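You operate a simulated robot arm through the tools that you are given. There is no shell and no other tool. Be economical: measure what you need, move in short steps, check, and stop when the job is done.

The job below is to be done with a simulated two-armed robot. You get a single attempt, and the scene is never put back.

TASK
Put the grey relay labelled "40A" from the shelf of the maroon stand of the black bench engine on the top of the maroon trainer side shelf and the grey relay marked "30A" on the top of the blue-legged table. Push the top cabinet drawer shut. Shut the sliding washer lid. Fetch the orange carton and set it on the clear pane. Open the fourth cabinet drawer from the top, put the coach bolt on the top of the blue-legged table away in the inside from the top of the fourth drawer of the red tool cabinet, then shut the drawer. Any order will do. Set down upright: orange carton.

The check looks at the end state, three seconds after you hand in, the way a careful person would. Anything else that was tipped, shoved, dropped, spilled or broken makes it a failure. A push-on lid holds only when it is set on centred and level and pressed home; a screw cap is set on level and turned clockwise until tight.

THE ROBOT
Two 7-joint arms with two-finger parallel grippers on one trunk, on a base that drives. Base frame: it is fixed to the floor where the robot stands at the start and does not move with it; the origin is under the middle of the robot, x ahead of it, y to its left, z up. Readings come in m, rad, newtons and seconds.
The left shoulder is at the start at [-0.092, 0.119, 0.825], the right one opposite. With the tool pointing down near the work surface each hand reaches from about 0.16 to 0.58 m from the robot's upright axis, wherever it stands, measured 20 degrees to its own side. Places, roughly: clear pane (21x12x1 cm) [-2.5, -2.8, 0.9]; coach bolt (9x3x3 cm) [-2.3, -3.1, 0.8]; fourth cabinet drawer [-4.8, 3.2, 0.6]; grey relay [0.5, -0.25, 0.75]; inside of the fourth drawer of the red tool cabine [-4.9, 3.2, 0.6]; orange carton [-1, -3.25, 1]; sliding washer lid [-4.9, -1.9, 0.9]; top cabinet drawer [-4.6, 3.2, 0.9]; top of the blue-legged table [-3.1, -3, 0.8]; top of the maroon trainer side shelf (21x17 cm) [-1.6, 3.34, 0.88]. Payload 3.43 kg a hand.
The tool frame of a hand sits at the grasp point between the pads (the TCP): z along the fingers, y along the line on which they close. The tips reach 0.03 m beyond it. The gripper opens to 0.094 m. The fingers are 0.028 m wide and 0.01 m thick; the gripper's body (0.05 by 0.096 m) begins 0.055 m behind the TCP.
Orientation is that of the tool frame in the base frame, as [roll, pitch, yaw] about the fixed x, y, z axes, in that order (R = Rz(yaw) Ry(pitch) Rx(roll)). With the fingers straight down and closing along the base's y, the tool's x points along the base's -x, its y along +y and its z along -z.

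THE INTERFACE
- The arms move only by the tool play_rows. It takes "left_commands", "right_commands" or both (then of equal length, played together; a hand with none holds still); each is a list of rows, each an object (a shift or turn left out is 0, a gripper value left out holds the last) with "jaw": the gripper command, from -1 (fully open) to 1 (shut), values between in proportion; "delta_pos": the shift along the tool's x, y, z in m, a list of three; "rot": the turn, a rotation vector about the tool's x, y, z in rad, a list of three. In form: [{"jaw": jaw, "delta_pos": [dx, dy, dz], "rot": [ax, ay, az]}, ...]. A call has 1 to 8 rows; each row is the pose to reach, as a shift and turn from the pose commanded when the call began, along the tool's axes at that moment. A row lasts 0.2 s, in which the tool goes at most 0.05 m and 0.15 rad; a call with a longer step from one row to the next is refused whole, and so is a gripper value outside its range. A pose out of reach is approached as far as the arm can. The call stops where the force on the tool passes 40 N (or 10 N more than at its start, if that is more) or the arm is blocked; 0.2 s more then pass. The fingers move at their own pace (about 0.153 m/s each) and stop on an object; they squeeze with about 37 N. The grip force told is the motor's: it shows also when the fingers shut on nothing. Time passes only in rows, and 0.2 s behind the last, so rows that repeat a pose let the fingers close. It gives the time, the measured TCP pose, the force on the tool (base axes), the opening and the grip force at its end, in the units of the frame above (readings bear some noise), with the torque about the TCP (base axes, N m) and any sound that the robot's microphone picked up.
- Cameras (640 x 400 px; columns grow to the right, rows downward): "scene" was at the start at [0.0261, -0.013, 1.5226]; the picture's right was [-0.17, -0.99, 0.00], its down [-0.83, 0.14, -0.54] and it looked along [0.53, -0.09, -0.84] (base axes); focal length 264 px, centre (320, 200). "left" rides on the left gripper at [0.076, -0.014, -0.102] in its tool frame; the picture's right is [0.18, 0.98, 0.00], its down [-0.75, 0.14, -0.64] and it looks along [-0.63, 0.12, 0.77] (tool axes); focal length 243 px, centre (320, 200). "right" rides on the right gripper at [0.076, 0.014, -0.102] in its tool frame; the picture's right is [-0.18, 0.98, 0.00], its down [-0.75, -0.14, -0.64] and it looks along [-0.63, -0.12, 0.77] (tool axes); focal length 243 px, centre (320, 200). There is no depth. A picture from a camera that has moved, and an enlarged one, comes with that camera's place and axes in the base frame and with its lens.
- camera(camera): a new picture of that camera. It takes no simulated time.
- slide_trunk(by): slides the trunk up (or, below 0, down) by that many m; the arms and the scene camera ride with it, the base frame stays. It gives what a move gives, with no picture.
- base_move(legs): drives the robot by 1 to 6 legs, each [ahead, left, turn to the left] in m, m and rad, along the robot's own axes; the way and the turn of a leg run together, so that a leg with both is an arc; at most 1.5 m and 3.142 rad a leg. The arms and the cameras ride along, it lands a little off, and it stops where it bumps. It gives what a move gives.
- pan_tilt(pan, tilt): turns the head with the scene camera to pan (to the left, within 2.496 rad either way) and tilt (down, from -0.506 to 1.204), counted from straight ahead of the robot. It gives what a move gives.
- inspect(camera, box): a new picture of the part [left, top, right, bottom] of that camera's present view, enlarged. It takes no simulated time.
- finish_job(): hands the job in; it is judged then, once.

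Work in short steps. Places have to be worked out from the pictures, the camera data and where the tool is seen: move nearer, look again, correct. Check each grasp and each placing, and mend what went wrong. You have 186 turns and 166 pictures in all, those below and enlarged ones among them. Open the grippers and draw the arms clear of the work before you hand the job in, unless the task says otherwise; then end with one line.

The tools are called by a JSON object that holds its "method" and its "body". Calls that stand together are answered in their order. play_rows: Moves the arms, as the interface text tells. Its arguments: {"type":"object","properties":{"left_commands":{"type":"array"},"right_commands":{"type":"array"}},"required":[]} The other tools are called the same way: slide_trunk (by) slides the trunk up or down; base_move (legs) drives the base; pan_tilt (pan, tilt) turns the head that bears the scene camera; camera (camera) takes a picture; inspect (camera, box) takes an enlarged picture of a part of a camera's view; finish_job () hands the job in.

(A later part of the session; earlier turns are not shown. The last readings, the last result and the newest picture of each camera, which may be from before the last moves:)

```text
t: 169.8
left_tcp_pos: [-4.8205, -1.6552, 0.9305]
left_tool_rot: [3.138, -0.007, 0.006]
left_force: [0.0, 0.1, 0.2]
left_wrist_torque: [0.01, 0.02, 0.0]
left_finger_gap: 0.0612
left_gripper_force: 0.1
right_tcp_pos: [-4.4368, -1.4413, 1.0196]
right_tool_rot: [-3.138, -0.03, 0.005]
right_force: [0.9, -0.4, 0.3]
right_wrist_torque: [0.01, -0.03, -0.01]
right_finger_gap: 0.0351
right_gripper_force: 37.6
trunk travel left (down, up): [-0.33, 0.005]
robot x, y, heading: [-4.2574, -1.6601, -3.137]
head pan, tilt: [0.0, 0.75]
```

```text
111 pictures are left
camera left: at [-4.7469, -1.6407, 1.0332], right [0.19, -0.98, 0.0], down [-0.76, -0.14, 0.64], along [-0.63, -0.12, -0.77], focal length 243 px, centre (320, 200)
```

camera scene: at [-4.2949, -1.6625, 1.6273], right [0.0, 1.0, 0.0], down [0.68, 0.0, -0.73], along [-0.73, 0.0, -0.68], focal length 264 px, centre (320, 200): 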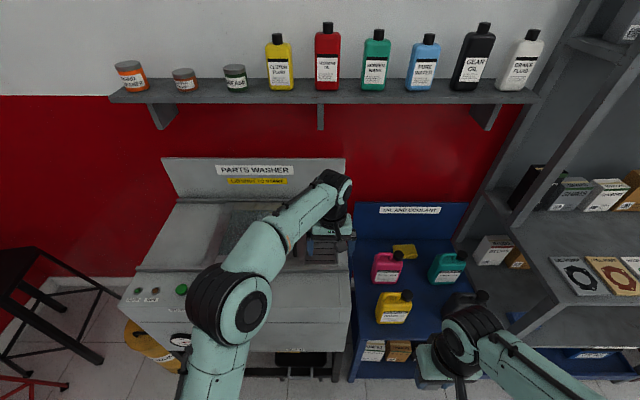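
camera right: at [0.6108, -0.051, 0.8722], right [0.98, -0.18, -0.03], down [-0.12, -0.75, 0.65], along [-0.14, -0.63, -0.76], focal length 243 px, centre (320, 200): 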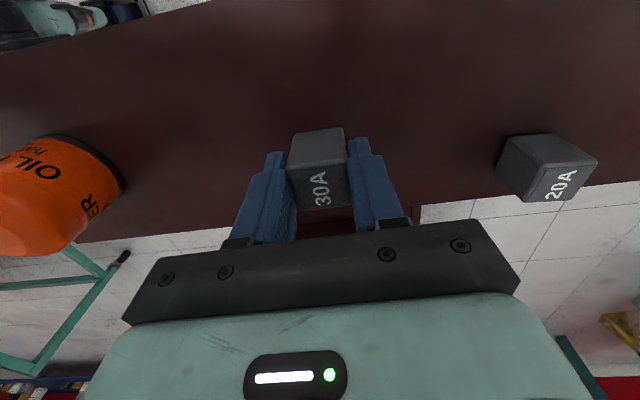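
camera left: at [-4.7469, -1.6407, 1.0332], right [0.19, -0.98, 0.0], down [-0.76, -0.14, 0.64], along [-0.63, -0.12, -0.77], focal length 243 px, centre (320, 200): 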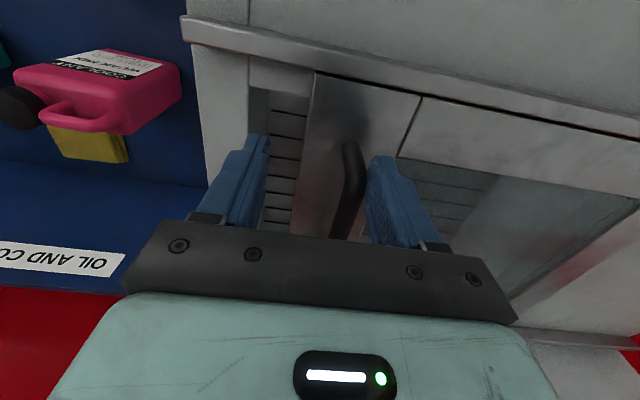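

The lid slides freely with about 5 cm still open. I continue.

{"method": "play_rows", "body": {"left_commands": [{"delta_pos": [0, -0.015, -0.003]}, {"delta_pos": [0, -0.03, -0.005]}, {"delta_pos": [0, -0.04, -0.005]}, {"delta_pos": [0, -0.05, -0.005]}, {"delta_pos": [0, -0.06, -0.005]}, {"delta_pos": [0, -0.07, -0.005]}, {"delta_pos": [0, -0.08, -0.005]}]}}

{"method": "camera", "body": {"camera": "left"}}

```text
t: 171.4
left_tcp_pos: [-4.7987, -1.5912, 0.9341]
left_tool_rot: [3.137, -0.004, 0.005]
left_force: [-0.4, -0.3, 0.0]
left_wrist_torque: [0.02, -0.05, -0.01]
left_finger_gap: 0.0608
left_gripper_force: 0.1
left hand out of reach, approached as far as the arm can: row 1, 2, 3, 4, 5, 6, 7
right_tcp_pos: [-4.4363, -1.4416, 1.021]
right_tool_rot: [-3.138, -0.029, 0.005]
right_force: [0.0, -0.6, 0.4]
right_wrist_torque: [0.01, 0.02, -0.03]
right_finger_gap: 0.0352
right_gripper_force: 36.9
trunk travel left (down, up): [-0.33, 0.005]
robot x, y, heading: [-4.257, -1.6615, -3.134]
head pan, tilt: [0.0, 0.75]
```

```text
110 pictures are left
camera left: at [-4.7239, -1.5755, 1.0358], right [0.19, -0.98, 0.0], down [-0.76, -0.14, 0.64], along [-0.63, -0.12, -0.77], focal length 243 px, centre (320, 200)
```

left: 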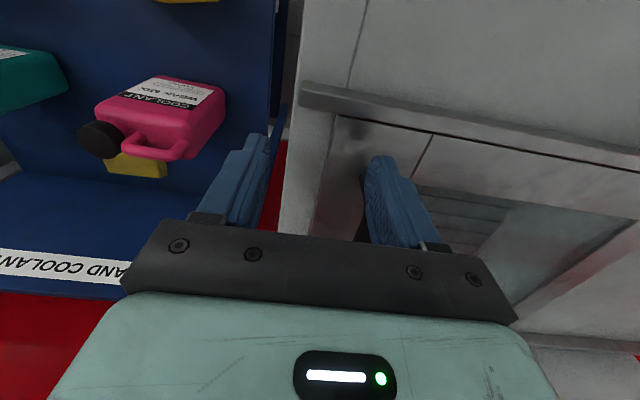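

{"method": "inspect", "body": {"camera": "left", "box": [260, 60, 500, 250]}}

{"method": "inspect", "body": {"camera": "scene", "box": [150, 140, 390, 300]}}

```text
2.11 times, centred on (380, 155) of left
camera zoom: at [-4.7239, -1.5755, 1.0358], right [0.19, -0.98, 0.0], down [-0.76, -0.14, 0.64], along [-0.63, -0.12, -0.77], focal length 511 px, centre (194, 295)
```

zoom: 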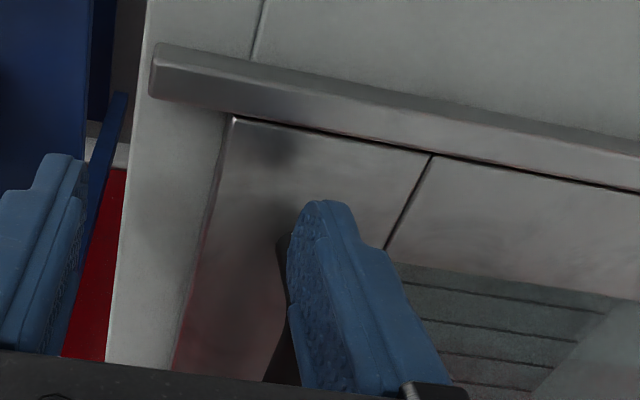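

```text
2.50 times, centred on (270, 220) of scene
camera zoom: at [-4.2937, -1.6629, 1.6273], right [0.0, 1.0, 0.0], down [0.68, 0.0, -0.73], along [-0.73, 0.0, -0.68], focal length 660 px, centre (445, 150)
```

zoom: 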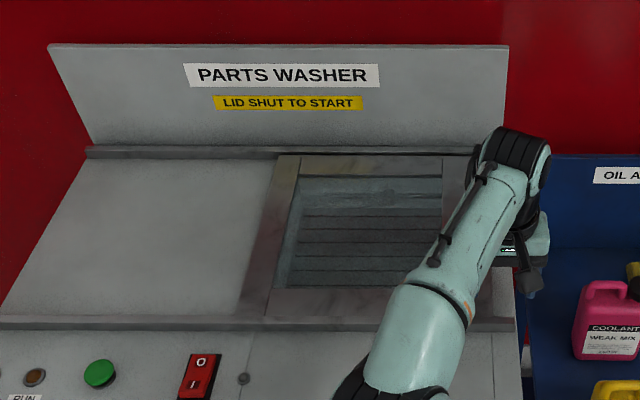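

The lid looks shut, but there was no stop force and the arm was at its limit. I back the finger off, shift the base right 0.06, and nudge again to confirm against the stop.

{"method": "play_rows", "body": {"left_commands": [{"delta_pos": [0, 0.02, 0]}]}}

{"method": "base_move", "body": {"legs": [[0, -0.02, 0]]}}

{"method": "play_rows", "body": {"left_commands": [{"delta_pos": [0, -0.006, 0]}, {"delta_pos": [0, -0.012, 0]}, {"delta_pos": [0, -0.018, 0]}, {"delta_pos": [0, -0.024, 0]}, {"delta_pos": [0, -0.03, 0]}]}}

{"method": "camera", "body": {"camera": "left"}}

```text
t: 171.8
left_tcp_pos: [-4.7988, -1.6133, 0.9328]
left_tool_rot: [3.138, -0.003, 0.006]
left_force: [0.1, 0.1, 0.3]
left_wrist_torque: [-0.01, 0.03, 0.0]
left_finger_gap: 0.0613
left_gripper_force: 0.0
right_tcp_pos: [-4.4369, -1.442, 1.0206]
right_tool_rot: [-3.137, -0.029, 0.007]
right_force: [0.0, -0.3, 0.2]
right_wrist_torque: [0.01, 0.03, 0.02]
right_finger_gap: 0.0355
right_gripper_force: 36.9
trunk travel left (down, up): [-0.33, 0.005]
robot x, y, heading: [-4.2579, -1.662, -3.141]
head pan, tilt: [0.0, 0.75]
```

```text
t: 172.7
left_tcp_pos: [-4.7997, -1.594, 0.9328]
left_tool_rot: [3.138, -0.005, 0.007]
left_force: [0.4, -0.1, 1.0]
left_wrist_torque: [0.01, 0.0, 0.0]
left_finger_gap: 0.0611
left_gripper_force: 0.0
right_tcp_pos: [-4.4376, -1.4218, 1.021]
right_tool_rot: [-3.136, -0.03, 0.007]
right_force: [-0.1, 0.3, -0.4]
right_wrist_torque: [-0.02, -0.01, 0.01]
right_finger_gap: 0.0356
right_gripper_force: 37.0
trunk travel left (down, up): [-0.33, 0.005]
robot x, y, heading: [-4.2581, -1.6402, -3.141]
head pan, tilt: [0.0, 0.75]
```

```text
t: 173.9
left_tcp_pos: [-4.7945, -1.565, 0.9322]
left_tool_rot: [3.139, -0.003, 0.007]
left_force: [-0.1, 1.1, 1.0]
left_wrist_torque: [-0.01, 0.0, -0.01]
left_finger_gap: 0.0612
left_gripper_force: 0.0
left hand out of reach, approached as far as the arm can: row 4, 5
right_tcp_pos: [-4.4361, -1.4219, 1.0214]
right_tool_rot: [-3.139, -0.029, 0.007]
right_force: [-0.1, -0.6, 0.0]
right_wrist_torque: [0.0, -0.05, -0.01]
right_finger_gap: 0.0354
right_gripper_force: 36.9
trunk travel left (down, up): [-0.33, 0.005]
robot x, y, heading: [-4.2594, -1.6407, -3.137]
head pan, tilt: [0.0, 0.75]
```

```text
107 pictures are left
camera left: at [-4.7195, -1.5494, 1.0346], right [0.19, -0.98, 0.0], down [-0.76, -0.14, 0.64], along [-0.63, -0.12, -0.77], focal length 243 px, centre (320, 200)
```

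left: 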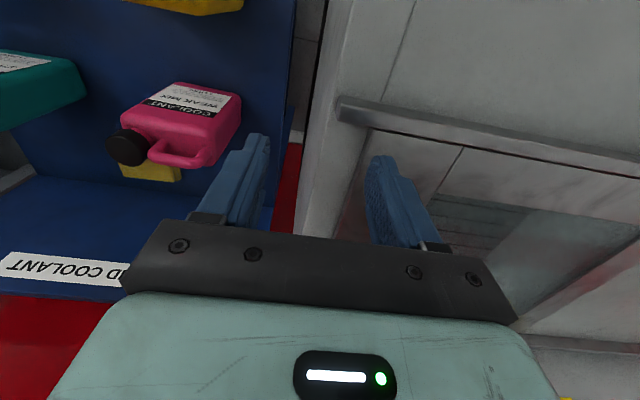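

The finger slipped past the bar's end, while the lid stayed put with its edge about 2 cm beyond the opening. To be sure it's home, I lift the hand, shift the base right, and push again at the bar's middle.

{"method": "play_rows", "body": {"left_commands": [{"delta_pos": [0, 0, -0.04]}, {"delta_pos": [0, 0.03, -0.07]}, {"delta_pos": [0, 0.06, -0.08]}]}}

{"method": "base_move", "body": {"legs": [[0, -0.13, 0]]}}

{"method": "play_rows", "body": {"left_commands": [{"delta_pos": [0, 0.04, 0]}, {"delta_pos": [-0.02, 0.08, 0]}, {"delta_pos": [-0.03, 0.12, 0]}]}}

{"method": "camera", "body": {"camera": "left"}}

```text
t: 174.7
left_tcp_pos: [-4.7942, -1.6236, 1.0143]
left_tool_rot: [3.138, -0.005, 0.007]
left_force: [0.0, 0.0, 0.2]
left_wrist_torque: [-0.01, -0.03, 0.01]
left_finger_gap: 0.0612
left_gripper_force: 0.0
left hand out of reach, approached as far as the arm can: row 1
right_tcp_pos: [-4.437, -1.423, 1.0203]
right_tool_rot: [-3.138, -0.029, 0.005]
right_force: [-0.1, -0.7, -1.1]
right_wrist_torque: [0.01, 0.01, 0.01]
right_finger_gap: 0.0355
right_gripper_force: 37.4
trunk travel left (down, up): [-0.33, 0.005]
robot x, y, heading: [-4.2563, -1.6391, -3.135]
head pan, tilt: [0.0, 0.75]
```

```text
t: 176.5
left_tcp_pos: [-4.7962, -1.4904, 1.0142]
left_tool_rot: [3.139, -0.005, 0.007]
left_force: [0.2, -1.4, 0.5]
left_wrist_torque: [-0.03, 0.02, 0.0]
left_finger_gap: 0.061
left_gripper_force: 0.1
right_tcp_pos: [-4.4386, -1.2911, 1.02]
right_tool_rot: [-3.139, -0.029, 0.007]
right_force: [-0.3, -0.4, 0.1]
right_wrist_torque: [0.04, 0.01, -0.01]
right_finger_gap: 0.0354
right_gripper_force: 36.8
trunk travel left (down, up): [-0.33, 0.005]
robot x, y, heading: [-4.2585, -1.5108, -3.135]
head pan, tilt: [0.0, 0.75]
```

```text
t: 177.3
left_tcp_pos: [-4.8229, -1.6114, 1.0133]
left_tool_rot: [3.141, -0.003, 0.003]
left_force: [-0.5, 0.4, -0.1]
left_wrist_torque: [0.0, 0.01, 0.0]
left_finger_gap: 0.061
left_gripper_force: 0.1
right_tcp_pos: [-4.4393, -1.2917, 1.0209]
right_tool_rot: [-3.136, -0.03, 0.008]
right_force: [-1.1, -0.3, -0.3]
right_wrist_torque: [0.02, -0.02, -0.04]
right_finger_gap: 0.0355
right_gripper_force: 36.9
trunk travel left (down, up): [-0.33, 0.005]
robot x, y, heading: [-4.2542, -1.5132, -3.134]
head pan, tilt: [0.0, 0.75]
```

```text
106 pictures are left
camera left: at [-4.7481, -1.5957, 1.1157], right [0.19, -0.98, 0.0], down [-0.76, -0.14, 0.64], along [-0.63, -0.12, -0.77], focal length 243 px, centre (320, 200)
```

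left: 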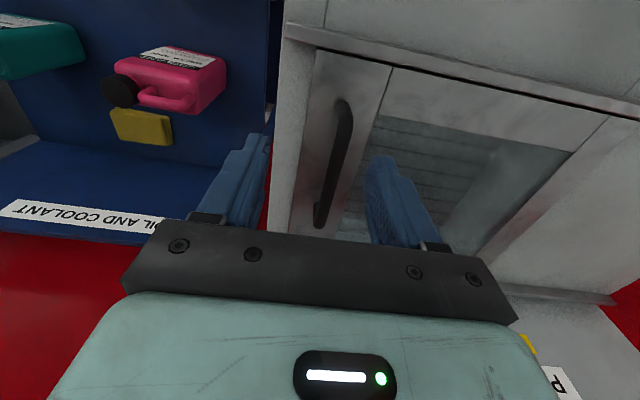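

The bar at y≈-1.632 lies between the fingers. I shift a little to -y, go down and push +y until the force shows the stop.

{"method": "play_rows", "body": {"left_commands": [{"delta_pos": [-0.015, 0.012, 0.03]}, {"delta_pos": [-0.015, 0.012, 0.06]}, {"delta_pos": [-0.015, 0.012, 0.085]}, {"delta_pos": [-0.015, 0.002, 0.085]}, {"delta_pos": [-0.015, -0.008, 0.085]}, {"delta_pos": [-0.015, -0.018, 0.085]}, {"delta_pos": [-0.015, -0.028, 0.085]}]}}

{"method": "camera", "body": {"camera": "left"}}

```text
t: 178.9
left_tcp_pos: [-4.841, -1.5909, 0.9298]
left_tool_rot: [3.131, -0.001, 0.013]
left_force: [-9.0, -25.0, 4.1]
left_wrist_torque: [-0.64, -0.11, -0.63]
left_finger_gap: 0.0758
left_gripper_force: 13.0
left hand out of reach, approached as far as the arm can: row 3, 4, 5
right_tcp_pos: [-4.4384, -1.2933, 1.0212]
right_tool_rot: [-3.135, -0.029, 0.007]
right_force: [0.5, -0.4, -0.6]
right_wrist_torque: [0.02, -0.02, 0.01]
right_finger_gap: 0.0354
right_gripper_force: 36.9
trunk travel left (down, up): [-0.33, 0.005]
robot x, y, heading: [-4.2562, -1.512, -3.132]
head pan, tilt: [0.0, 0.75]
```

```text
105 pictures are left
camera left: at [-4.766, -1.5748, 1.032], right [0.2, -0.98, 0.01], down [-0.75, -0.14, 0.64], along [-0.63, -0.13, -0.77], focal length 243 px, centre (320, 200)
```

left: 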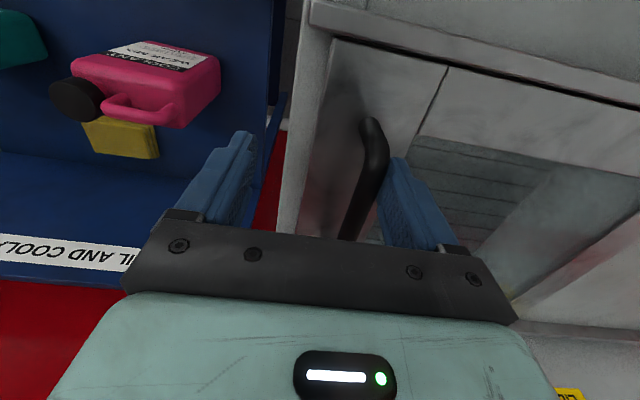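

A 25 N resistance confirms the lid is against its stop. I back off and lift out.

{"method": "play_rows", "body": {"left_commands": [{"delta_pos": [0, 0.022, 0]}, {"delta_pos": [0, 0.022, -0.04]}, {"delta_pos": [0.01, 0.02, -0.08]}, {"delta_pos": [0.05, 0.02, -0.1]}, {"delta_pos": [0.09, 0.02, -0.1]}, {"delta_pos": [0.13, 0.02, -0.1]}, {"delta_pos": [0.17, 0.02, -0.1]}, {"delta_pos": [0.21, 0.02, -0.1]}]}}

{"method": "camera", "body": {"camera": "scene"}}

```text
t: 180.7
left_tcp_pos: [-4.801, -1.5789, 1.0753]
left_tool_rot: [3.137, -0.008, 0.007]
left_force: [-0.2, -0.2, 0.5]
left_wrist_torque: [0.0, 0.0, 0.0]
left_finger_gap: 0.0612
left_gripper_force: 0.2
left hand out of reach, approached as far as the arm can: row 1, 4, 5, 6, 7, 8
right_tcp_pos: [-4.4384, -1.2898, 1.0203]
right_tool_rot: [-3.138, -0.03, 0.007]
right_force: [-0.4, 0.2, -1.3]
right_wrist_torque: [0.03, 0.03, 0.0]
right_finger_gap: 0.0351
right_gripper_force: 36.6
trunk travel left (down, up): [-0.33, 0.005]
robot x, y, heading: [-4.2538, -1.5103, -3.135]
head pan, tilt: [0.0, 0.75]
```

```text
104 pictures are left
camera scene: at [-4.2946, -1.512, 1.6273], right [0.0, 1.0, 0.0], down [0.68, 0.0, -0.73], along [-0.73, 0.0, -0.68], focal length 264 px, centre (320, 200)
```

scene: 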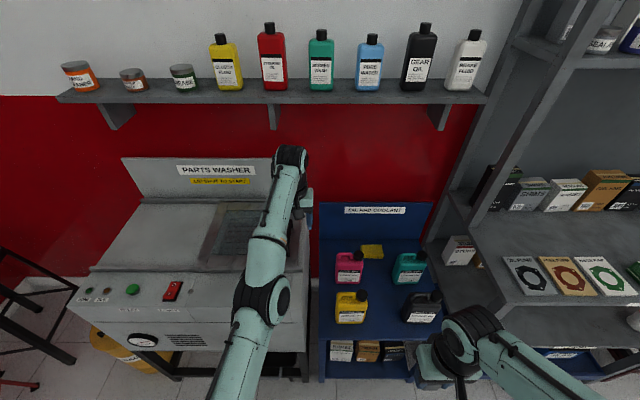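

The arm's retreat stalled, but it is clear above the washer. I back the base off, turn south, and then retract the left arm.

{"method": "base_move", "body": {"legs": [[-0.5, 0, 0], [0, 0, 1.571], [0, 0.5, 0]]}}

{"method": "play_rows", "body": {"left_commands": [{"delta_pos": [0.03, 0.03, 0]}, {"delta_pos": [0.06, 0.06, 0]}, {"delta_pos": [0.09, 0.08, 0]}, {"delta_pos": [0.13, 0.09, 0]}, {"delta_pos": [0.17, 0.1, 0]}, {"delta_pos": [0.21, 0.1, 0]}, {"delta_pos": [0.25, 0.1, 0]}]}}

{"method": "pan_tilt", "body": {"pan": 0.2, "tilt": 0.55}}

{"method": "camera", "body": {"camera": "scene"}}

```text
t: 192.1
left_tcp_pos: [-3.1413, -1.9968, 1.0745]
left_tool_rot: [3.138, -0.005, 1.666]
left_force: [-0.1, 0.1, -0.5]
left_wrist_torque: [0.01, -0.02, 0.02]
left_finger_gap: 0.061
left_gripper_force: 0.0
right_tcp_pos: [-3.4616, -1.6599, 1.0206]
right_tool_rot: [-3.138, -0.029, 1.666]
right_force: [0.4, 0.0, 0.4]
right_wrist_torque: [0.03, 0.0, 0.0]
right_finger_gap: 0.0353
right_gripper_force: 37.1
trunk travel left (down, up): [-0.33, 0.005]
robot x, y, heading: [-3.2568, -1.4645, -1.473]
head pan, tilt: [0.0, 0.75]
```

```text
t: 193.7
left_tcp_pos: [-3.0543, -1.9679, 1.1455]
left_tool_rot: [3.138, -0.006, 1.665]
left_force: [-0.4, -0.1, 0.3]
left_wrist_torque: [0.01, -0.04, 0.01]
left_finger_gap: 0.0609
left_gripper_force: 0.1
left hand out of reach, approached as far as the arm can: row 1, 2, 3, 4, 5, 6, 7
right_tcp_pos: [-3.4622, -1.6599, 1.0211]
right_tool_rot: [-3.136, -0.03, 1.666]
right_force: [0.9, -0.6, -0.9]
right_wrist_torque: [0.03, -0.01, 0.01]
right_finger_gap: 0.0356
right_gripper_force: 36.7
trunk travel left (down, up): [-0.33, 0.005]
robot x, y, heading: [-3.2568, -1.4611, -1.475]
head pan, tilt: [0.0, 0.75]
```

```text
t: 194.4
left_tcp_pos: [-3.0542, -1.9692, 1.1443]
left_tool_rot: [3.139, -0.009, 1.666]
left_force: [0.5, 1.0, -0.3]
left_wrist_torque: [0.0, -0.03, -0.03]
left_finger_gap: 0.0612
left_gripper_force: 0.1
right_tcp_pos: [-3.4609, -1.6598, 1.0207]
right_tool_rot: [-3.138, -0.029, 1.667]
right_force: [0.6, -0.6, -0.8]
right_wrist_torque: [-0.04, -0.01, -0.02]
right_finger_gap: 0.0354
right_gripper_force: 36.7
trunk travel left (down, up): [-0.33, 0.005]
robot x, y, heading: [-3.259, -1.459, -1.481]
head pan, tilt: [0.201, 0.55]
```

```text
103 pictures are left
camera scene: at [-3.2346, -1.504, 1.6446], right [-0.96, -0.29, 0.0], down [-0.15, 0.5, -0.85], along [0.25, -0.82, -0.52], focal length 264 px, centre (320, 200)
```

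scene: 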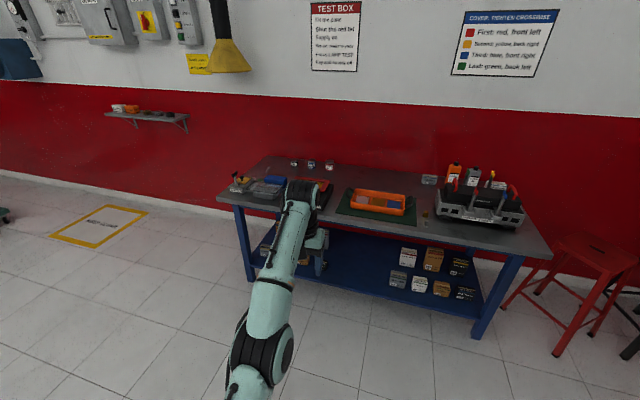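

The left arm seems stuck near full extension. I try freeing it by going down and back in small steps.

{"method": "play_rows", "body": {"left_commands": [{"delta_pos": [0.01, 0, 0.03]}, {"delta_pos": [0.03, 0, 0.06]}, {"delta_pos": [0.06, 0, 0.09]}, {"delta_pos": [0.1, 0, 0.1]}, {"delta_pos": [0.14, 0, 0.1]}, {"delta_pos": [0.18, 0, 0.1]}]}}

{"method": "inspect", "body": {"camera": "scene", "box": [210, 140, 560, 360]}}

```text
t: 195.8
left_tcp_pos: [-3.0574, -1.9877, 1.1005]
left_tool_rot: [3.138, -0.005, 1.667]
left_force: [0.6, -0.7, 0.3]
left_wrist_torque: [0.01, 0.0, 0.01]
left_finger_gap: 0.0611
left_gripper_force: 0.0
left hand out of reach, approached as far as the arm can: row 1, 2, 3, 4, 5, 6
right_tcp_pos: [-3.4609, -1.6602, 1.0201]
right_tool_rot: [-3.141, -0.03, 1.666]
right_force: [0.0, -0.7, -0.2]
right_wrist_torque: [0.03, -0.03, 0.02]
right_finger_gap: 0.0353
right_gripper_force: 37.2
trunk travel left (down, up): [-0.33, 0.005]
robot x, y, heading: [-3.2565, -1.4643, -1.476]
head pan, tilt: [0.201, 0.55]
```

```text
1.82 times, centred on (385, 250) of scene
camera zoom: at [-3.2348, -1.5038, 1.6447], right [-0.96, -0.29, 0.0], down [-0.15, 0.5, -0.85], along [0.25, -0.82, -0.52], focal length 480 px, centre (202, 109)
```

zoom: 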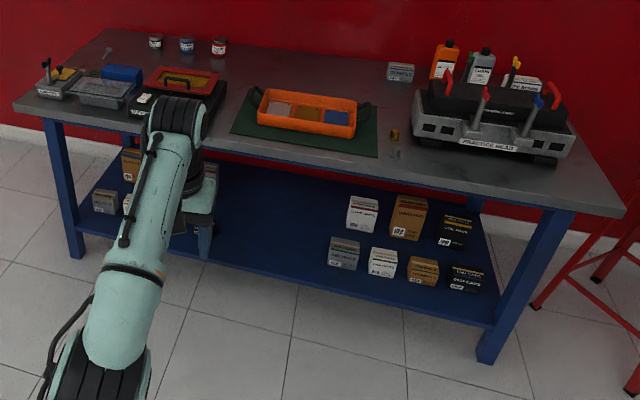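

It's still held at a limit. I test whether turning the tool frees it: yaw a bit together with pulling back.

{"method": "play_rows", "body": {"left_commands": [{"delta_pos": [0.0, 0, 0], "rot": [0, 0.14, 0]}, {"delta_pos": [0.02, 0, 0], "rot": [0, 0.28, 0]}, {"delta_pos": [0.05, 0, 0], "rot": [0, 0.42, 0]}, {"delta_pos": [0.09, 0, 0], "rot": [0, 0.42, 0]}, {"delta_pos": [0.13, 0, 0], "rot": [0, 0.42, 0]}, {"delta_pos": [0.17, 0, 0], "rot": [0, 0.42, 0]}]}}

```text
t: 197.2
left_tcp_pos: [-3.0691, -1.829, 1.1022]
left_tool_rot: [3.137, -0.423, 1.668]
left_force: [-0.8, 0.2, 0.1]
left_wrist_torque: [0.0, 0.02, 0.0]
left_finger_gap: 0.0608
left_gripper_force: 0.0
left hand out of reach, approached as far as the arm can: row 1, 2, 3, 4
right_tcp_pos: [-3.4615, -1.6604, 1.0208]
right_tool_rot: [-3.136, -0.03, 1.667]
right_force: [0.1, 1.0, -0.1]
right_wrist_torque: [-0.02, 0.02, -0.01]
right_finger_gap: 0.0355
right_gripper_force: 37.2
trunk travel left (down, up): [-0.33, 0.005]
robot x, y, heading: [-3.2586, -1.4623, -1.477]
head pan, tilt: [0.201, 0.55]
```

Freed. I'll place 30A at about [-3.5,-2.74] on the blue-legged table, in front of the gap between the green mat and the practice head. First I straighten the left hand, then align the base.

{"method": "play_rows", "body": {"left_commands": [{"delta_pos": [0.02, 0, 0.01], "rot": [0, -0.14, 0]}, {"delta_pos": [0.04, 0, 0.02], "rot": [0, -0.28, 0]}, {"delta_pos": [0.06, 0, 0.03], "rot": [0, -0.42, 0]}]}}

{"method": "base_move", "body": {"legs": [[0, 0, -0.094], [0.68, -0.09, 0]]}}

{"method": "pan_tilt", "body": {"pan": 0.0, "tilt": 0.75}}

{"method": "camera", "body": {"camera": "scene"}}

{"method": "camera", "body": {"camera": "right"}}

```text
t: 198.0
left_tcp_pos: [-3.0722, -1.7626, 1.0984]
left_tool_rot: [3.138, -0.002, 1.666]
left_force: [-1.0, 1.2, -0.1]
left_wrist_torque: [-0.04, 0.02, 0.01]
left_finger_gap: 0.0611
left_gripper_force: 0.0
right_tcp_pos: [-3.4602, -1.6593, 1.0222]
right_tool_rot: [-3.141, -0.03, 1.667]
right_force: [0.7, 0.8, 0.3]
right_wrist_torque: [-0.04, -0.01, 0.0]
right_finger_gap: 0.0353
right_gripper_force: 37.1
trunk travel left (down, up): [-0.33, 0.005]
robot x, y, heading: [-3.2574, -1.4601, -1.478]
head pan, tilt: [0.201, 0.55]
```

```text
t: 202.3
left_tcp_pos: [-3.1879, -2.4703, 1.0975]
left_tool_rot: [3.137, -0.005, 1.583]
left_force: [0.8, -0.5, -0.8]
left_wrist_torque: [0.01, 0.03, 0.01]
left_finger_gap: 0.061
left_gripper_force: 0.2
right_tcp_pos: [-3.5659, -2.3356, 1.0208]
right_tool_rot: [-3.139, -0.029, 1.581]
right_force: [0.7, 0.0, -0.3]
right_wrist_torque: [-0.01, -0.01, -0.01]
right_finger_gap: 0.0355
right_gripper_force: 36.8
trunk travel left (down, up): [-0.33, 0.005]
robot x, y, heading: [-3.3448, -2.1547, -1.562]
head pan, tilt: [0.201, 0.55]
```

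```text
t: 203.1
left_tcp_pos: [-3.189, -2.4714, 1.0979]
left_tool_rot: [3.138, -0.005, 1.583]
left_force: [-0.5, 0.4, -0.6]
left_wrist_torque: [0.02, 0.05, -0.01]
left_finger_gap: 0.0611
left_gripper_force: 0.0
right_tcp_pos: [-3.5656, -2.3372, 1.0208]
right_tool_rot: [-3.139, -0.03, 1.581]
right_force: [-0.6, 0.4, -0.4]
right_wrist_torque: [0.0, 0.0, -0.01]
right_finger_gap: 0.0355
right_gripper_force: 36.6
trunk travel left (down, up): [-0.33, 0.005]
robot x, y, heading: [-3.344, -2.153, -1.569]
head pan, tilt: [0.0, 0.75]
```

```text
101 pictures are left
camera scene: at [-3.3442, -2.1943, 1.6274], right [-1.0, -0.01, 0.0], down [-0.01, 0.68, -0.73], along [0.01, -0.73, -0.68], focal length 264 px, centre (320, 200)
```

scene: 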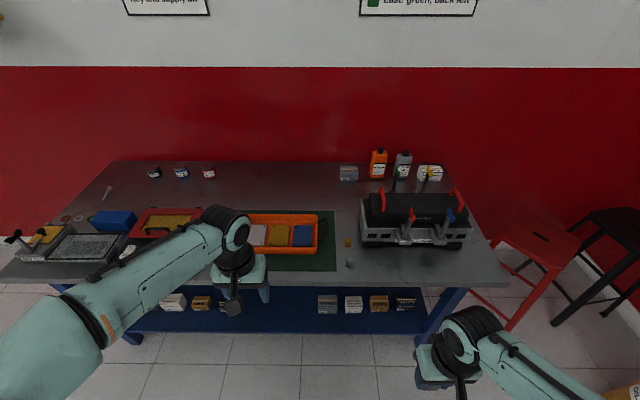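

```text
100 pictures are left
camera right: at [-3.5513, -2.2636, 1.126], right [0.98, -0.17, -0.01], down [-0.13, -0.77, 0.62], along [-0.11, -0.61, -0.78], focal length 243 px, centre (320, 200)
```

right: 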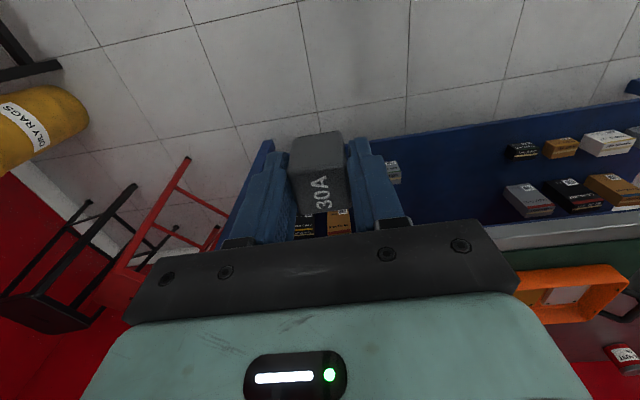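

The table's front edge is at y≈-2.66, and the small items near x≈-3.45 must be avoided. I'll set 30A at [-3.58,-2.73]. I drive ahead 0.1 and move the right hand over the spot.

{"method": "base_move", "body": {"legs": [[0.1, 0, 0]]}}

{"method": "play_rows", "body": {"right_commands": [{"delta_pos": [-0.04, 0, 0.01]}, {"delta_pos": [-0.08, 0, 0.02]}, {"delta_pos": [-0.12, -0.005, 0.04]}, {"delta_pos": [-0.16, -0.01, 0.06]}, {"delta_pos": [-0.2, -0.01, 0.08]}, {"delta_pos": [-0.24, -0.01, 0.1]}, {"delta_pos": [-0.28, -0.01, 0.12]}, {"delta_pos": [-0.29, -0.01, 0.13]}]}}

{"method": "camera", "body": {"camera": "right"}}

{"method": "camera", "body": {"camera": "scene"}}

```text
t: 204.2
left_tcp_pos: [-3.1866, -2.5667, 1.0989]
left_tool_rot: [3.138, -0.006, 1.583]
left_force: [0.9, 0.9, -0.5]
left_wrist_torque: [-0.03, -0.03, 0.0]
left_finger_gap: 0.061
left_gripper_force: 0.1
right_tcp_pos: [-3.5638, -2.4328, 1.0203]
right_tool_rot: [-3.138, -0.029, 1.581]
right_force: [0.6, 0.6, -0.7]
right_wrist_torque: [0.04, -0.03, -0.01]
right_finger_gap: 0.0353
right_gripper_force: 36.6
trunk travel left (down, up): [-0.33, 0.005]
robot x, y, heading: [-3.3425, -2.2482, -1.562]
head pan, tilt: [0.0, 0.75]
```

```text
t: 206.0
left_tcp_pos: [-3.1862, -2.5667, 1.0991]
left_tool_rot: [3.138, -0.005, 1.583]
left_force: [-0.5, -0.4, -0.4]
left_wrist_torque: [0.0, -0.02, 0.0]
left_finger_gap: 0.0612
left_gripper_force: 0.1
right_tcp_pos: [-3.572, -2.7221, 0.8792]
right_tool_rot: [-3.137, -0.03, 1.582]
right_force: [0.6, -0.4, -0.9]
right_wrist_torque: [-0.02, 0.0, 0.01]
right_finger_gap: 0.0352
right_gripper_force: 36.6
trunk travel left (down, up): [-0.33, 0.005]
robot x, y, heading: [-3.3465, -2.2484, -1.557]
head pan, tilt: [0.0, 0.75]
```

```text
99 pictures are left
camera right: at [-3.5577, -2.6493, 0.9848], right [0.99, -0.17, -0.01], down [-0.13, -0.77, 0.62], along [-0.11, -0.61, -0.78], focal length 243 px, centre (320, 200)
```

right: 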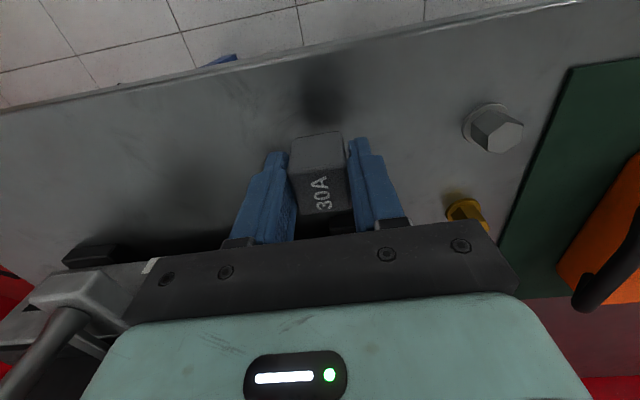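

```text
98 pictures are left
camera scene: at [-3.3433, -2.2911, 1.6273], right [-1.0, -0.01, 0.0], down [-0.01, 0.68, -0.73], along [0.01, -0.73, -0.68], focal length 264 px, centre (320, 200)
```

scene: 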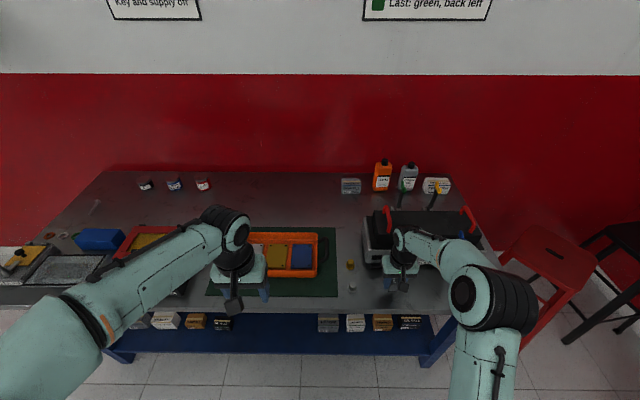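

The spot is clear. I lower gently until contact.

{"method": "play_rows", "body": {"right_commands": [{"delta_pos": [0, 0, 0.02]}, {"delta_pos": [0, 0, 0.028]}, {"delta_pos": [0, 0, 0.032]}, {"delta_pos": [0, 0, 0.036]}, {"delta_pos": [0, 0, 0.039]}]}}

{"method": "inspect", "body": {"camera": "right", "box": [220, 90, 420, 250]}}

```text
t: 207.2
left_tcp_pos: [-3.1865, -2.5673, 1.0998]
left_tool_rot: [3.14, -0.007, 1.583]
left_force: [0.0, -0.9, 0.2]
left_wrist_torque: [0.01, 0.02, -0.01]
left_finger_gap: 0.0611
left_gripper_force: 0.1
right_tcp_pos: [-3.5714, -2.7195, 0.8437]
right_tool_rot: [-3.136, -0.027, 1.581]
right_force: [-1.9, 2.4, 12.9]
right_wrist_torque: [-0.08, 0.01, -0.01]
right_finger_gap: 0.0353
right_gripper_force: 37.4
trunk travel left (down, up): [-0.33, 0.005]
robot x, y, heading: [-3.341, -2.2495, -1.564]
head pan, tilt: [0.0, 0.75]
```

```text
2.50 times, centred on (320, 170) of right
camera zoom: at [-3.5575, -2.6464, 0.9491], right [0.99, -0.17, -0.01], down [-0.13, -0.77, 0.62], along [-0.11, -0.61, -0.78], focal length 606 px, centre (320, 275)
```

zoom: 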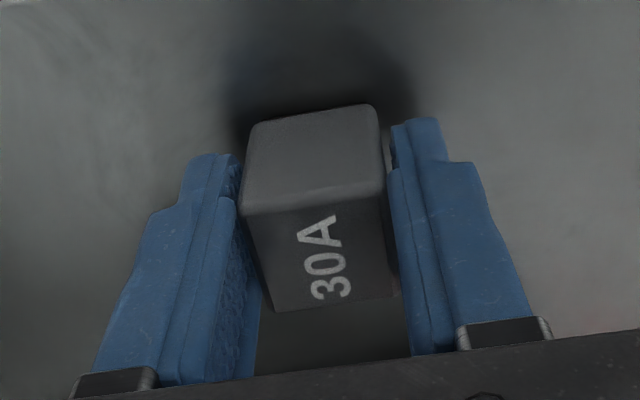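

There's contact at 13 N. I release and rise.

{"method": "play_rows", "body": {"right_commands": [{"delta_pos": [0, 0, -0.001]}, {"jaw": -0.2, "delta_pos": [0, 0, -0.001]}, {"delta_pos": [0, 0, -0.001]}, {"delta_pos": [0, 0, -0.03]}, {"delta_pos": [0, 0, -0.07]}, {"delta_pos": [0.03, 0, -0.11]}, {"delta_pos": [0.07, 0, -0.13]}, {"delta_pos": [0.11, 0, -0.15]}]}}

{"method": "play_rows", "body": {"right_commands": [{"delta_pos": [0.04, 0, -0.01]}, {"delta_pos": [0.08, 0, -0.02]}, {"delta_pos": [0.12, 0, -0.03]}, {"delta_pos": [0.16, 0, -0.03]}]}}

{"method": "camera", "body": {"camera": "scene"}}

```text
t: 209.0
left_tcp_pos: [-3.1877, -2.5655, 1.0987]
left_tool_rot: [3.139, -0.005, 1.583]
left_force: [0.1, 0.1, -0.7]
left_wrist_torque: [-0.06, 0.0, 0.02]
left_finger_gap: 0.061
left_gripper_force: 0.2
right_tcp_pos: [-3.5728, -2.6175, 0.9964]
right_tool_rot: [-3.139, -0.031, 1.585]
right_force: [-0.3, 0.1, 0.7]
right_wrist_torque: [0.0, 0.02, 0.0]
right_finger_gap: 0.0564
right_gripper_force: 0.0
trunk travel left (down, up): [-0.33, 0.005]
robot x, y, heading: [-3.3436, -2.2556, -1.558]
head pan, tilt: [0.0, 0.75]
```

```text
t: 210.0
left_tcp_pos: [-3.1873, -2.5662, 1.0984]
left_tool_rot: [3.139, -0.005, 1.582]
left_force: [0.8, 0.0, 0.1]
left_wrist_torque: [-0.02, 0.0, 0.0]
left_finger_gap: 0.061
left_gripper_force: 0.0
right_tcp_pos: [-3.575, -2.4524, 1.0328]
right_tool_rot: [-3.138, -0.03, 1.583]
right_force: [-0.2, 0.8, 0.1]
right_wrist_torque: [0.01, 0.01, -0.01]
right_finger_gap: 0.0564
right_gripper_force: 0.1
trunk travel left (down, up): [-0.33, 0.005]
robot x, y, heading: [-3.3448, -2.257, -1.561]
head pan, tilt: [0.0, 0.75]
```

```text
96 pictures are left
camera scene: at [-3.3432, -2.2896, 1.6273], right [-1.0, -0.01, 0.0], down [-0.01, 0.68, -0.73], along [0.01, -0.73, -0.68], focal length 264 px, centre (320, 200)
```

scene: 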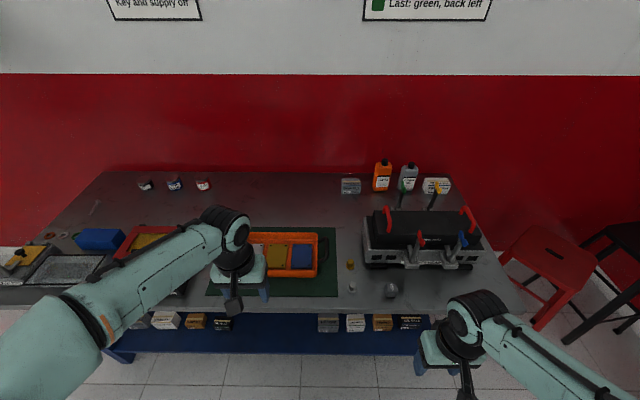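

30A stands on the table. Now for the orange carton on the wall shelf to the east: I back off and strafe left.

{"method": "base_move", "body": {"legs": [[-0.25, 0, -0.01], [0, 1.4, 0], [0, 0.8, 0]]}}

{"method": "pan_tilt", "body": {"pan": 0.0, "tilt": 0.5}}

{"method": "camera", "body": {"camera": "scene"}}

```text
t: 230.8
left_tcp_pos: [-1.0189, -2.3699, 1.0979]
left_tool_rot: [3.137, -0.006, 1.534]
left_force: [-0.3, 0.2, -0.4]
left_wrist_torque: [0.0, 0.0, 0.03]
left_finger_gap: 0.0612
left_gripper_force: 0.1
right_tcp_pos: [-1.3996, -2.237, 1.0333]
right_tool_rot: [-3.138, -0.03, 1.535]
right_force: [-0.1, -1.2, -0.4]
right_wrist_torque: [-0.02, 0.02, -0.01]
right_finger_gap: 0.0566
right_gripper_force: 0.1
trunk travel left (down, up): [-0.33, 0.005]
robot x, y, heading: [-1.1635, -2.0435, -1.61]
head pan, tilt: [0.0, 0.75]
```

```text
t: 231.6
left_tcp_pos: [-1.0181, -2.3701, 1.0989]
left_tool_rot: [3.139, -0.006, 1.535]
left_force: [0.2, 0.6, -0.5]
left_wrist_torque: [0.0, -0.03, 0.0]
left_finger_gap: 0.0612
left_gripper_force: 0.0
right_tcp_pos: [-1.3999, -2.2371, 1.0334]
right_tool_rot: [-3.138, -0.029, 1.534]
right_force: [-0.6, -1.1, -0.8]
right_wrist_torque: [0.02, -0.04, 0.01]
right_finger_gap: 0.0564
right_gripper_force: 0.1
trunk travel left (down, up): [-0.33, 0.005]
robot x, y, heading: [-1.1577, -2.0495, -1.608]
head pan, tilt: [0.0, 0.499]
```

```text
95 pictures are left
camera scene: at [-1.1613, -2.0937, 1.6492], right [-1.0, 0.04, 0.0], down [0.02, 0.48, -0.88], along [-0.03, -0.88, -0.48], focal length 264 px, centre (320, 200)
```

scene: 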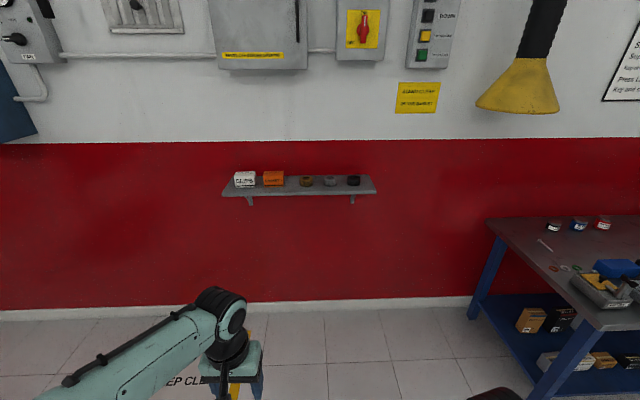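

{"method": "inspect", "body": {"camera": "scene", "box": [200, 150, 400, 230]}}

{"method": "inspect", "body": {"camera": "scene", "box": [470, 200, 640, 340]}}

```text
3.20 times, centred on (300, 190) of scene
camera zoom: at [-1.1613, -2.0937, 1.6492], right [-1.0, 0.04, 0.0], down [0.02, 0.48, -0.88], along [-0.03, -0.88, -0.48], focal length 845 px, centre (384, 232)
```

zoom: 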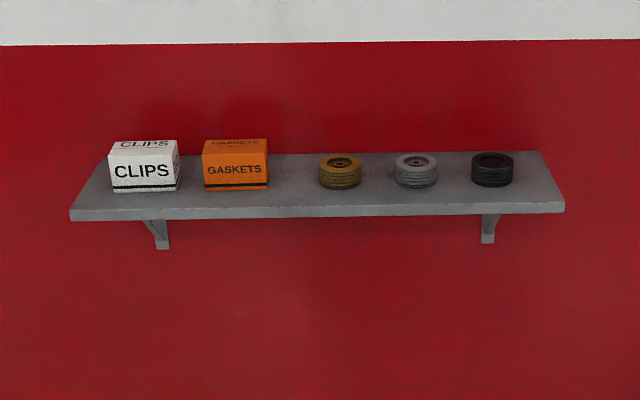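

```text
2.86 times, centred on (555, 270) of scene
camera zoom: at [-1.1613, -2.0937, 1.6492], right [-1.0, 0.04, 0.0], down [0.02, 0.48, -0.88], along [-0.03, -0.88, -0.48], focal length 755 px, centre (-351, 0)
```

zoom: 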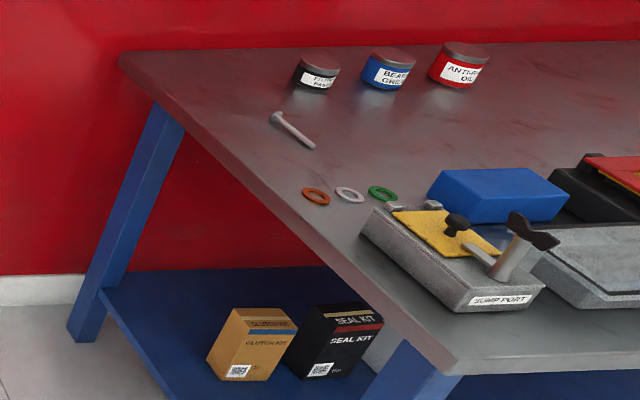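

Carton "GASKETS" is about 0.105 wide, so I'll grip it across its depth (fingers closing along y) from above, with the left hand. I turn the left hand by 90° and raise it, then approach.

{"method": "play_rows", "body": {"left_commands": [{"jaw": -1, "rot": [0, 0, 0.145], "delta_pos": [0.01, 0, -0.02]}, {"rot": [0, 0, 0.29], "delta_pos": [0.02, 0, -0.04]}, {"rot": [0, 0, 0.435], "delta_pos": [0.03, 0, -0.06]}, {"rot": [0, 0, 0.58], "delta_pos": [0.04, 0, -0.08]}, {"rot": [0, 0, 0.725], "delta_pos": [0.05, 0, -0.1]}, {"rot": [0, 0, 0.87], "delta_pos": [0.05, 0, -0.12]}, {"rot": [0, 0, 1.015], "delta_pos": [0.05, 0, -0.13]}, {"rot": [0, 0, 1.16], "delta_pos": [0.05, 0, -0.13]}]}}

{"method": "play_rows", "body": {"left_commands": [{"rot": [0, 0, 0.14]}, {"rot": [0, 0, 0.28]}, {"rot": [0, 0, 0.41]}]}}

{"method": "base_move", "body": {"legs": [[0, 0, 0.037], [0.5, 0.04, 0]]}}

{"method": "camera", "body": {"camera": "scene"}}

{"method": "camera", "body": {"camera": "left"}}

```text
t: 233.4
left_tcp_pos: [-1.0164, -2.32, 1.229]
left_tool_rot: [-3.138, -0.004, 0.371]
left_force: [-0.5, -1.1, -1.4]
left_wrist_torque: [-0.01, 0.02, 0.02]
left_finger_gap: 0.094
left_gripper_force: 0.1
right_tcp_pos: [-1.4, -2.2371, 1.0328]
right_tool_rot: [-3.139, -0.03, 1.535]
right_force: [-0.3, 0.3, 0.0]
right_wrist_torque: [-0.01, 0.02, 0.01]
right_finger_gap: 0.0564
right_gripper_force: 0.1
trunk travel left (down, up): [-0.33, 0.005]
robot x, y, heading: [-1.161, -2.0459, -1.607]
head pan, tilt: [0.0, 0.499]
```

```text
t: 234.2
left_tcp_pos: [-1.017, -2.3208, 1.2271]
left_tool_rot: [-3.137, -0.004, -0.037]
left_force: [0.2, 0.5, -0.1]
left_wrist_torque: [-0.02, -0.01, 0.03]
left_finger_gap: 0.0938
left_gripper_force: 0.0
right_tcp_pos: [-1.3998, -2.2365, 1.0332]
right_tool_rot: [-3.138, -0.029, 1.533]
right_force: [-0.2, 0.8, 0.0]
right_wrist_torque: [0.0, 0.0, 0.03]
right_finger_gap: 0.0565
right_gripper_force: 0.0
trunk travel left (down, up): [-0.33, 0.005]
robot x, y, heading: [-1.1619, -2.0456, -1.612]
head pan, tilt: [0.0, 0.499]
```

```text
t: 237.5
left_tcp_pos: [-0.9644, -2.8117, 1.2278]
left_tool_rot: [-3.136, -0.003, 0.005]
left_force: [-0.7, 0.0, -0.1]
left_wrist_torque: [0.03, 0.0, -0.01]
left_finger_gap: 0.0943
left_gripper_force: 0.1
right_tcp_pos: [-1.3517, -2.7435, 1.0339]
right_tool_rot: [-3.137, -0.03, 1.575]
right_force: [-0.9, -0.4, 0.0]
right_wrist_torque: [0.04, 0.0, -0.03]
right_finger_gap: 0.0563
right_gripper_force: 0.0
trunk travel left (down, up): [-0.33, 0.005]
robot x, y, heading: [-1.1193, -2.5436, -1.568]
head pan, tilt: [0.0, 0.499]
```

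```text
92 pictures are left
camera scene: at [-1.1183, -2.5914, 1.6492], right [-1.0, 0.0, 0.0], down [0.0, 0.48, -0.88], along [0.0, -0.88, -0.48], focal length 264 px, centre (320, 200)
```

scene: 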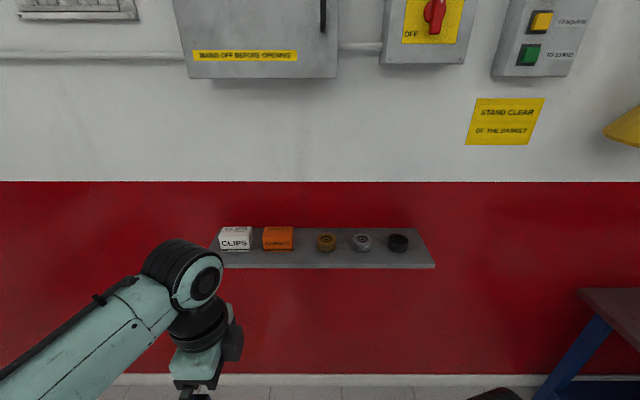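

```text
91 pictures are left
camera left: at [-0.8898, -2.7975, 1.3307], right [0.19, -0.98, -0.01], down [-0.75, -0.15, 0.64], along [-0.63, -0.12, -0.77], focal length 243 px, centre (320, 200)
```

left: 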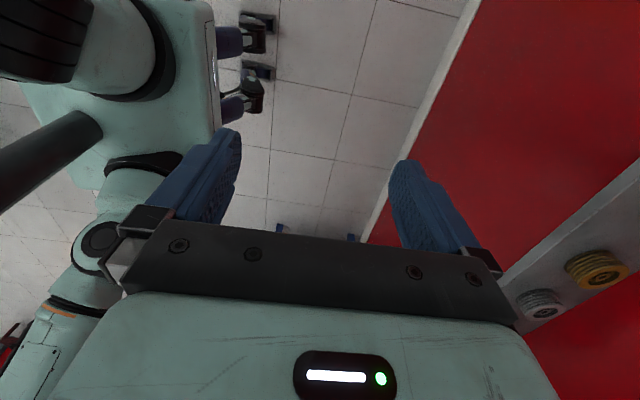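

The carton top is at about [-0.985,-3.278,1.16] and the shelf is near z 1.10. I pull the right hand back a little and drive 0.27 ahead.

{"method": "play_rows", "body": {"right_commands": [{"delta_pos": [0.04, 0, 0]}, {"delta_pos": [0.07, 0, 0]}]}}

{"method": "base_move", "body": {"legs": [[0.27, 0, 0]]}}

{"method": "camera", "body": {"camera": "left"}}

{"method": "camera", "body": {"camera": "scene"}}

```text
t: 238.1
left_tcp_pos: [-0.965, -2.8108, 1.2267]
left_tool_rot: [-3.138, -0.004, 0.006]
left_force: [0.0, 0.4, -0.7]
left_wrist_torque: [0.0, 0.0, 0.0]
left_finger_gap: 0.0941
left_gripper_force: 0.0
right_tcp_pos: [-1.3516, -2.6768, 1.0345]
right_tool_rot: [-3.138, -0.029, 1.576]
right_force: [-0.6, -1.0, 0.0]
right_wrist_torque: [-0.01, 0.03, -0.06]
right_finger_gap: 0.0566
right_gripper_force: 0.0
trunk travel left (down, up): [-0.33, 0.005]
robot x, y, heading: [-1.1171, -2.5455, -1.568]
head pan, tilt: [0.0, 0.499]
```

```text
t: 240.1
left_tcp_pos: [-0.9663, -3.0884, 1.2264]
left_tool_rot: [-3.137, -0.003, 0.002]
left_force: [-0.1, -0.5, 0.0]
left_wrist_torque: [0.03, 0.0, 0.0]
left_finger_gap: 0.094
left_gripper_force: 0.0
right_tcp_pos: [-1.3513, -2.9534, 1.0352]
right_tool_rot: [-3.138, -0.028, 1.571]
right_force: [-1.0, -0.4, -0.2]
right_wrist_torque: [-0.05, -0.02, -0.02]
right_finger_gap: 0.0563
right_gripper_force: 0.0
trunk travel left (down, up): [-0.33, 0.005]
robot x, y, heading: [-1.1184, -2.8187, -1.572]
head pan, tilt: [0.0, 0.499]
```

```text
90 pictures are left
camera left: at [-0.8903, -3.0747, 1.3307], right [0.19, -0.98, 0.0], down [-0.76, -0.15, 0.64], along [-0.63, -0.12, -0.77], focal length 243 px, centre (320, 200)
```

left: 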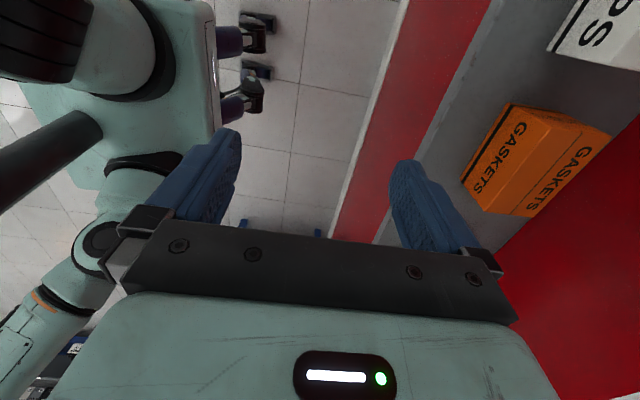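

```text
89 pictures are left
camera scene: at [-1.1182, -2.868, 1.6491], right [-1.0, 0.0, 0.0], down [0.0, 0.48, -0.88], along [0.0, -0.88, -0.48], focal length 264 px, centre (320, 200)
```

scene: 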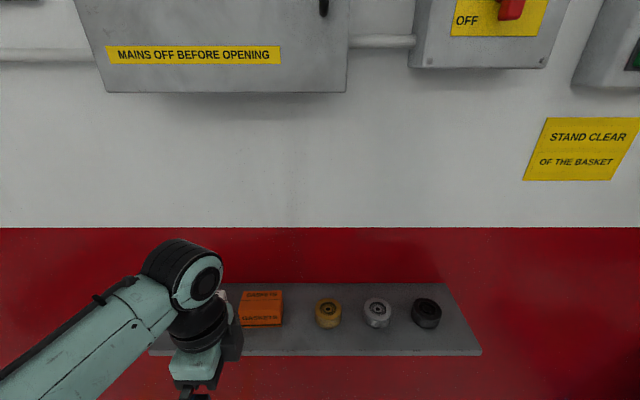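

{"method": "inspect", "body": {"camera": "left", "box": [420, 70, 640, 250]}}

{"method": "inspect", "body": {"camera": "scene", "box": [210, 270, 310, 360]}}

```text
2.22 times, centred on (530, 160) of left
camera zoom: at [-0.8903, -3.0747, 1.3307], right [0.19, -0.98, 0.0], down [-0.76, -0.15, 0.64], along [-0.63, -0.12, -0.77], focal length 539 px, centre (-147, 289)
```

zoom: 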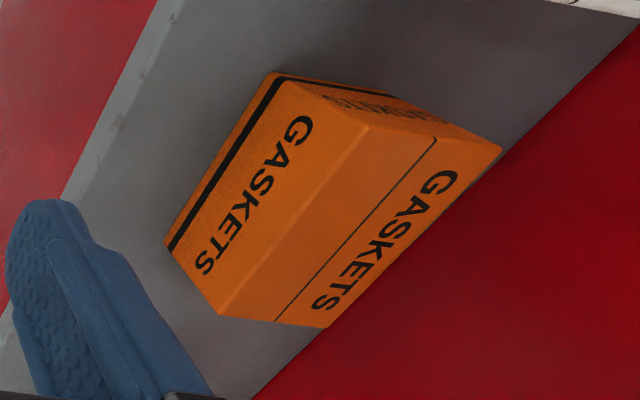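

```text
4.44 times, centred on (260, 315) of scene
camera zoom: at [-1.1182, -2.868, 1.6491], right [-1.0, 0.0, 0.0], down [0.0, 0.48, -0.88], along [0.0, -0.88, -0.48], focal length 1174 px, centre (587, -311)
```

zoom: 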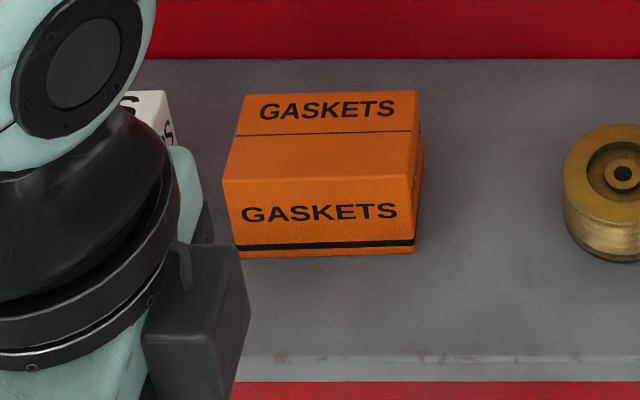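

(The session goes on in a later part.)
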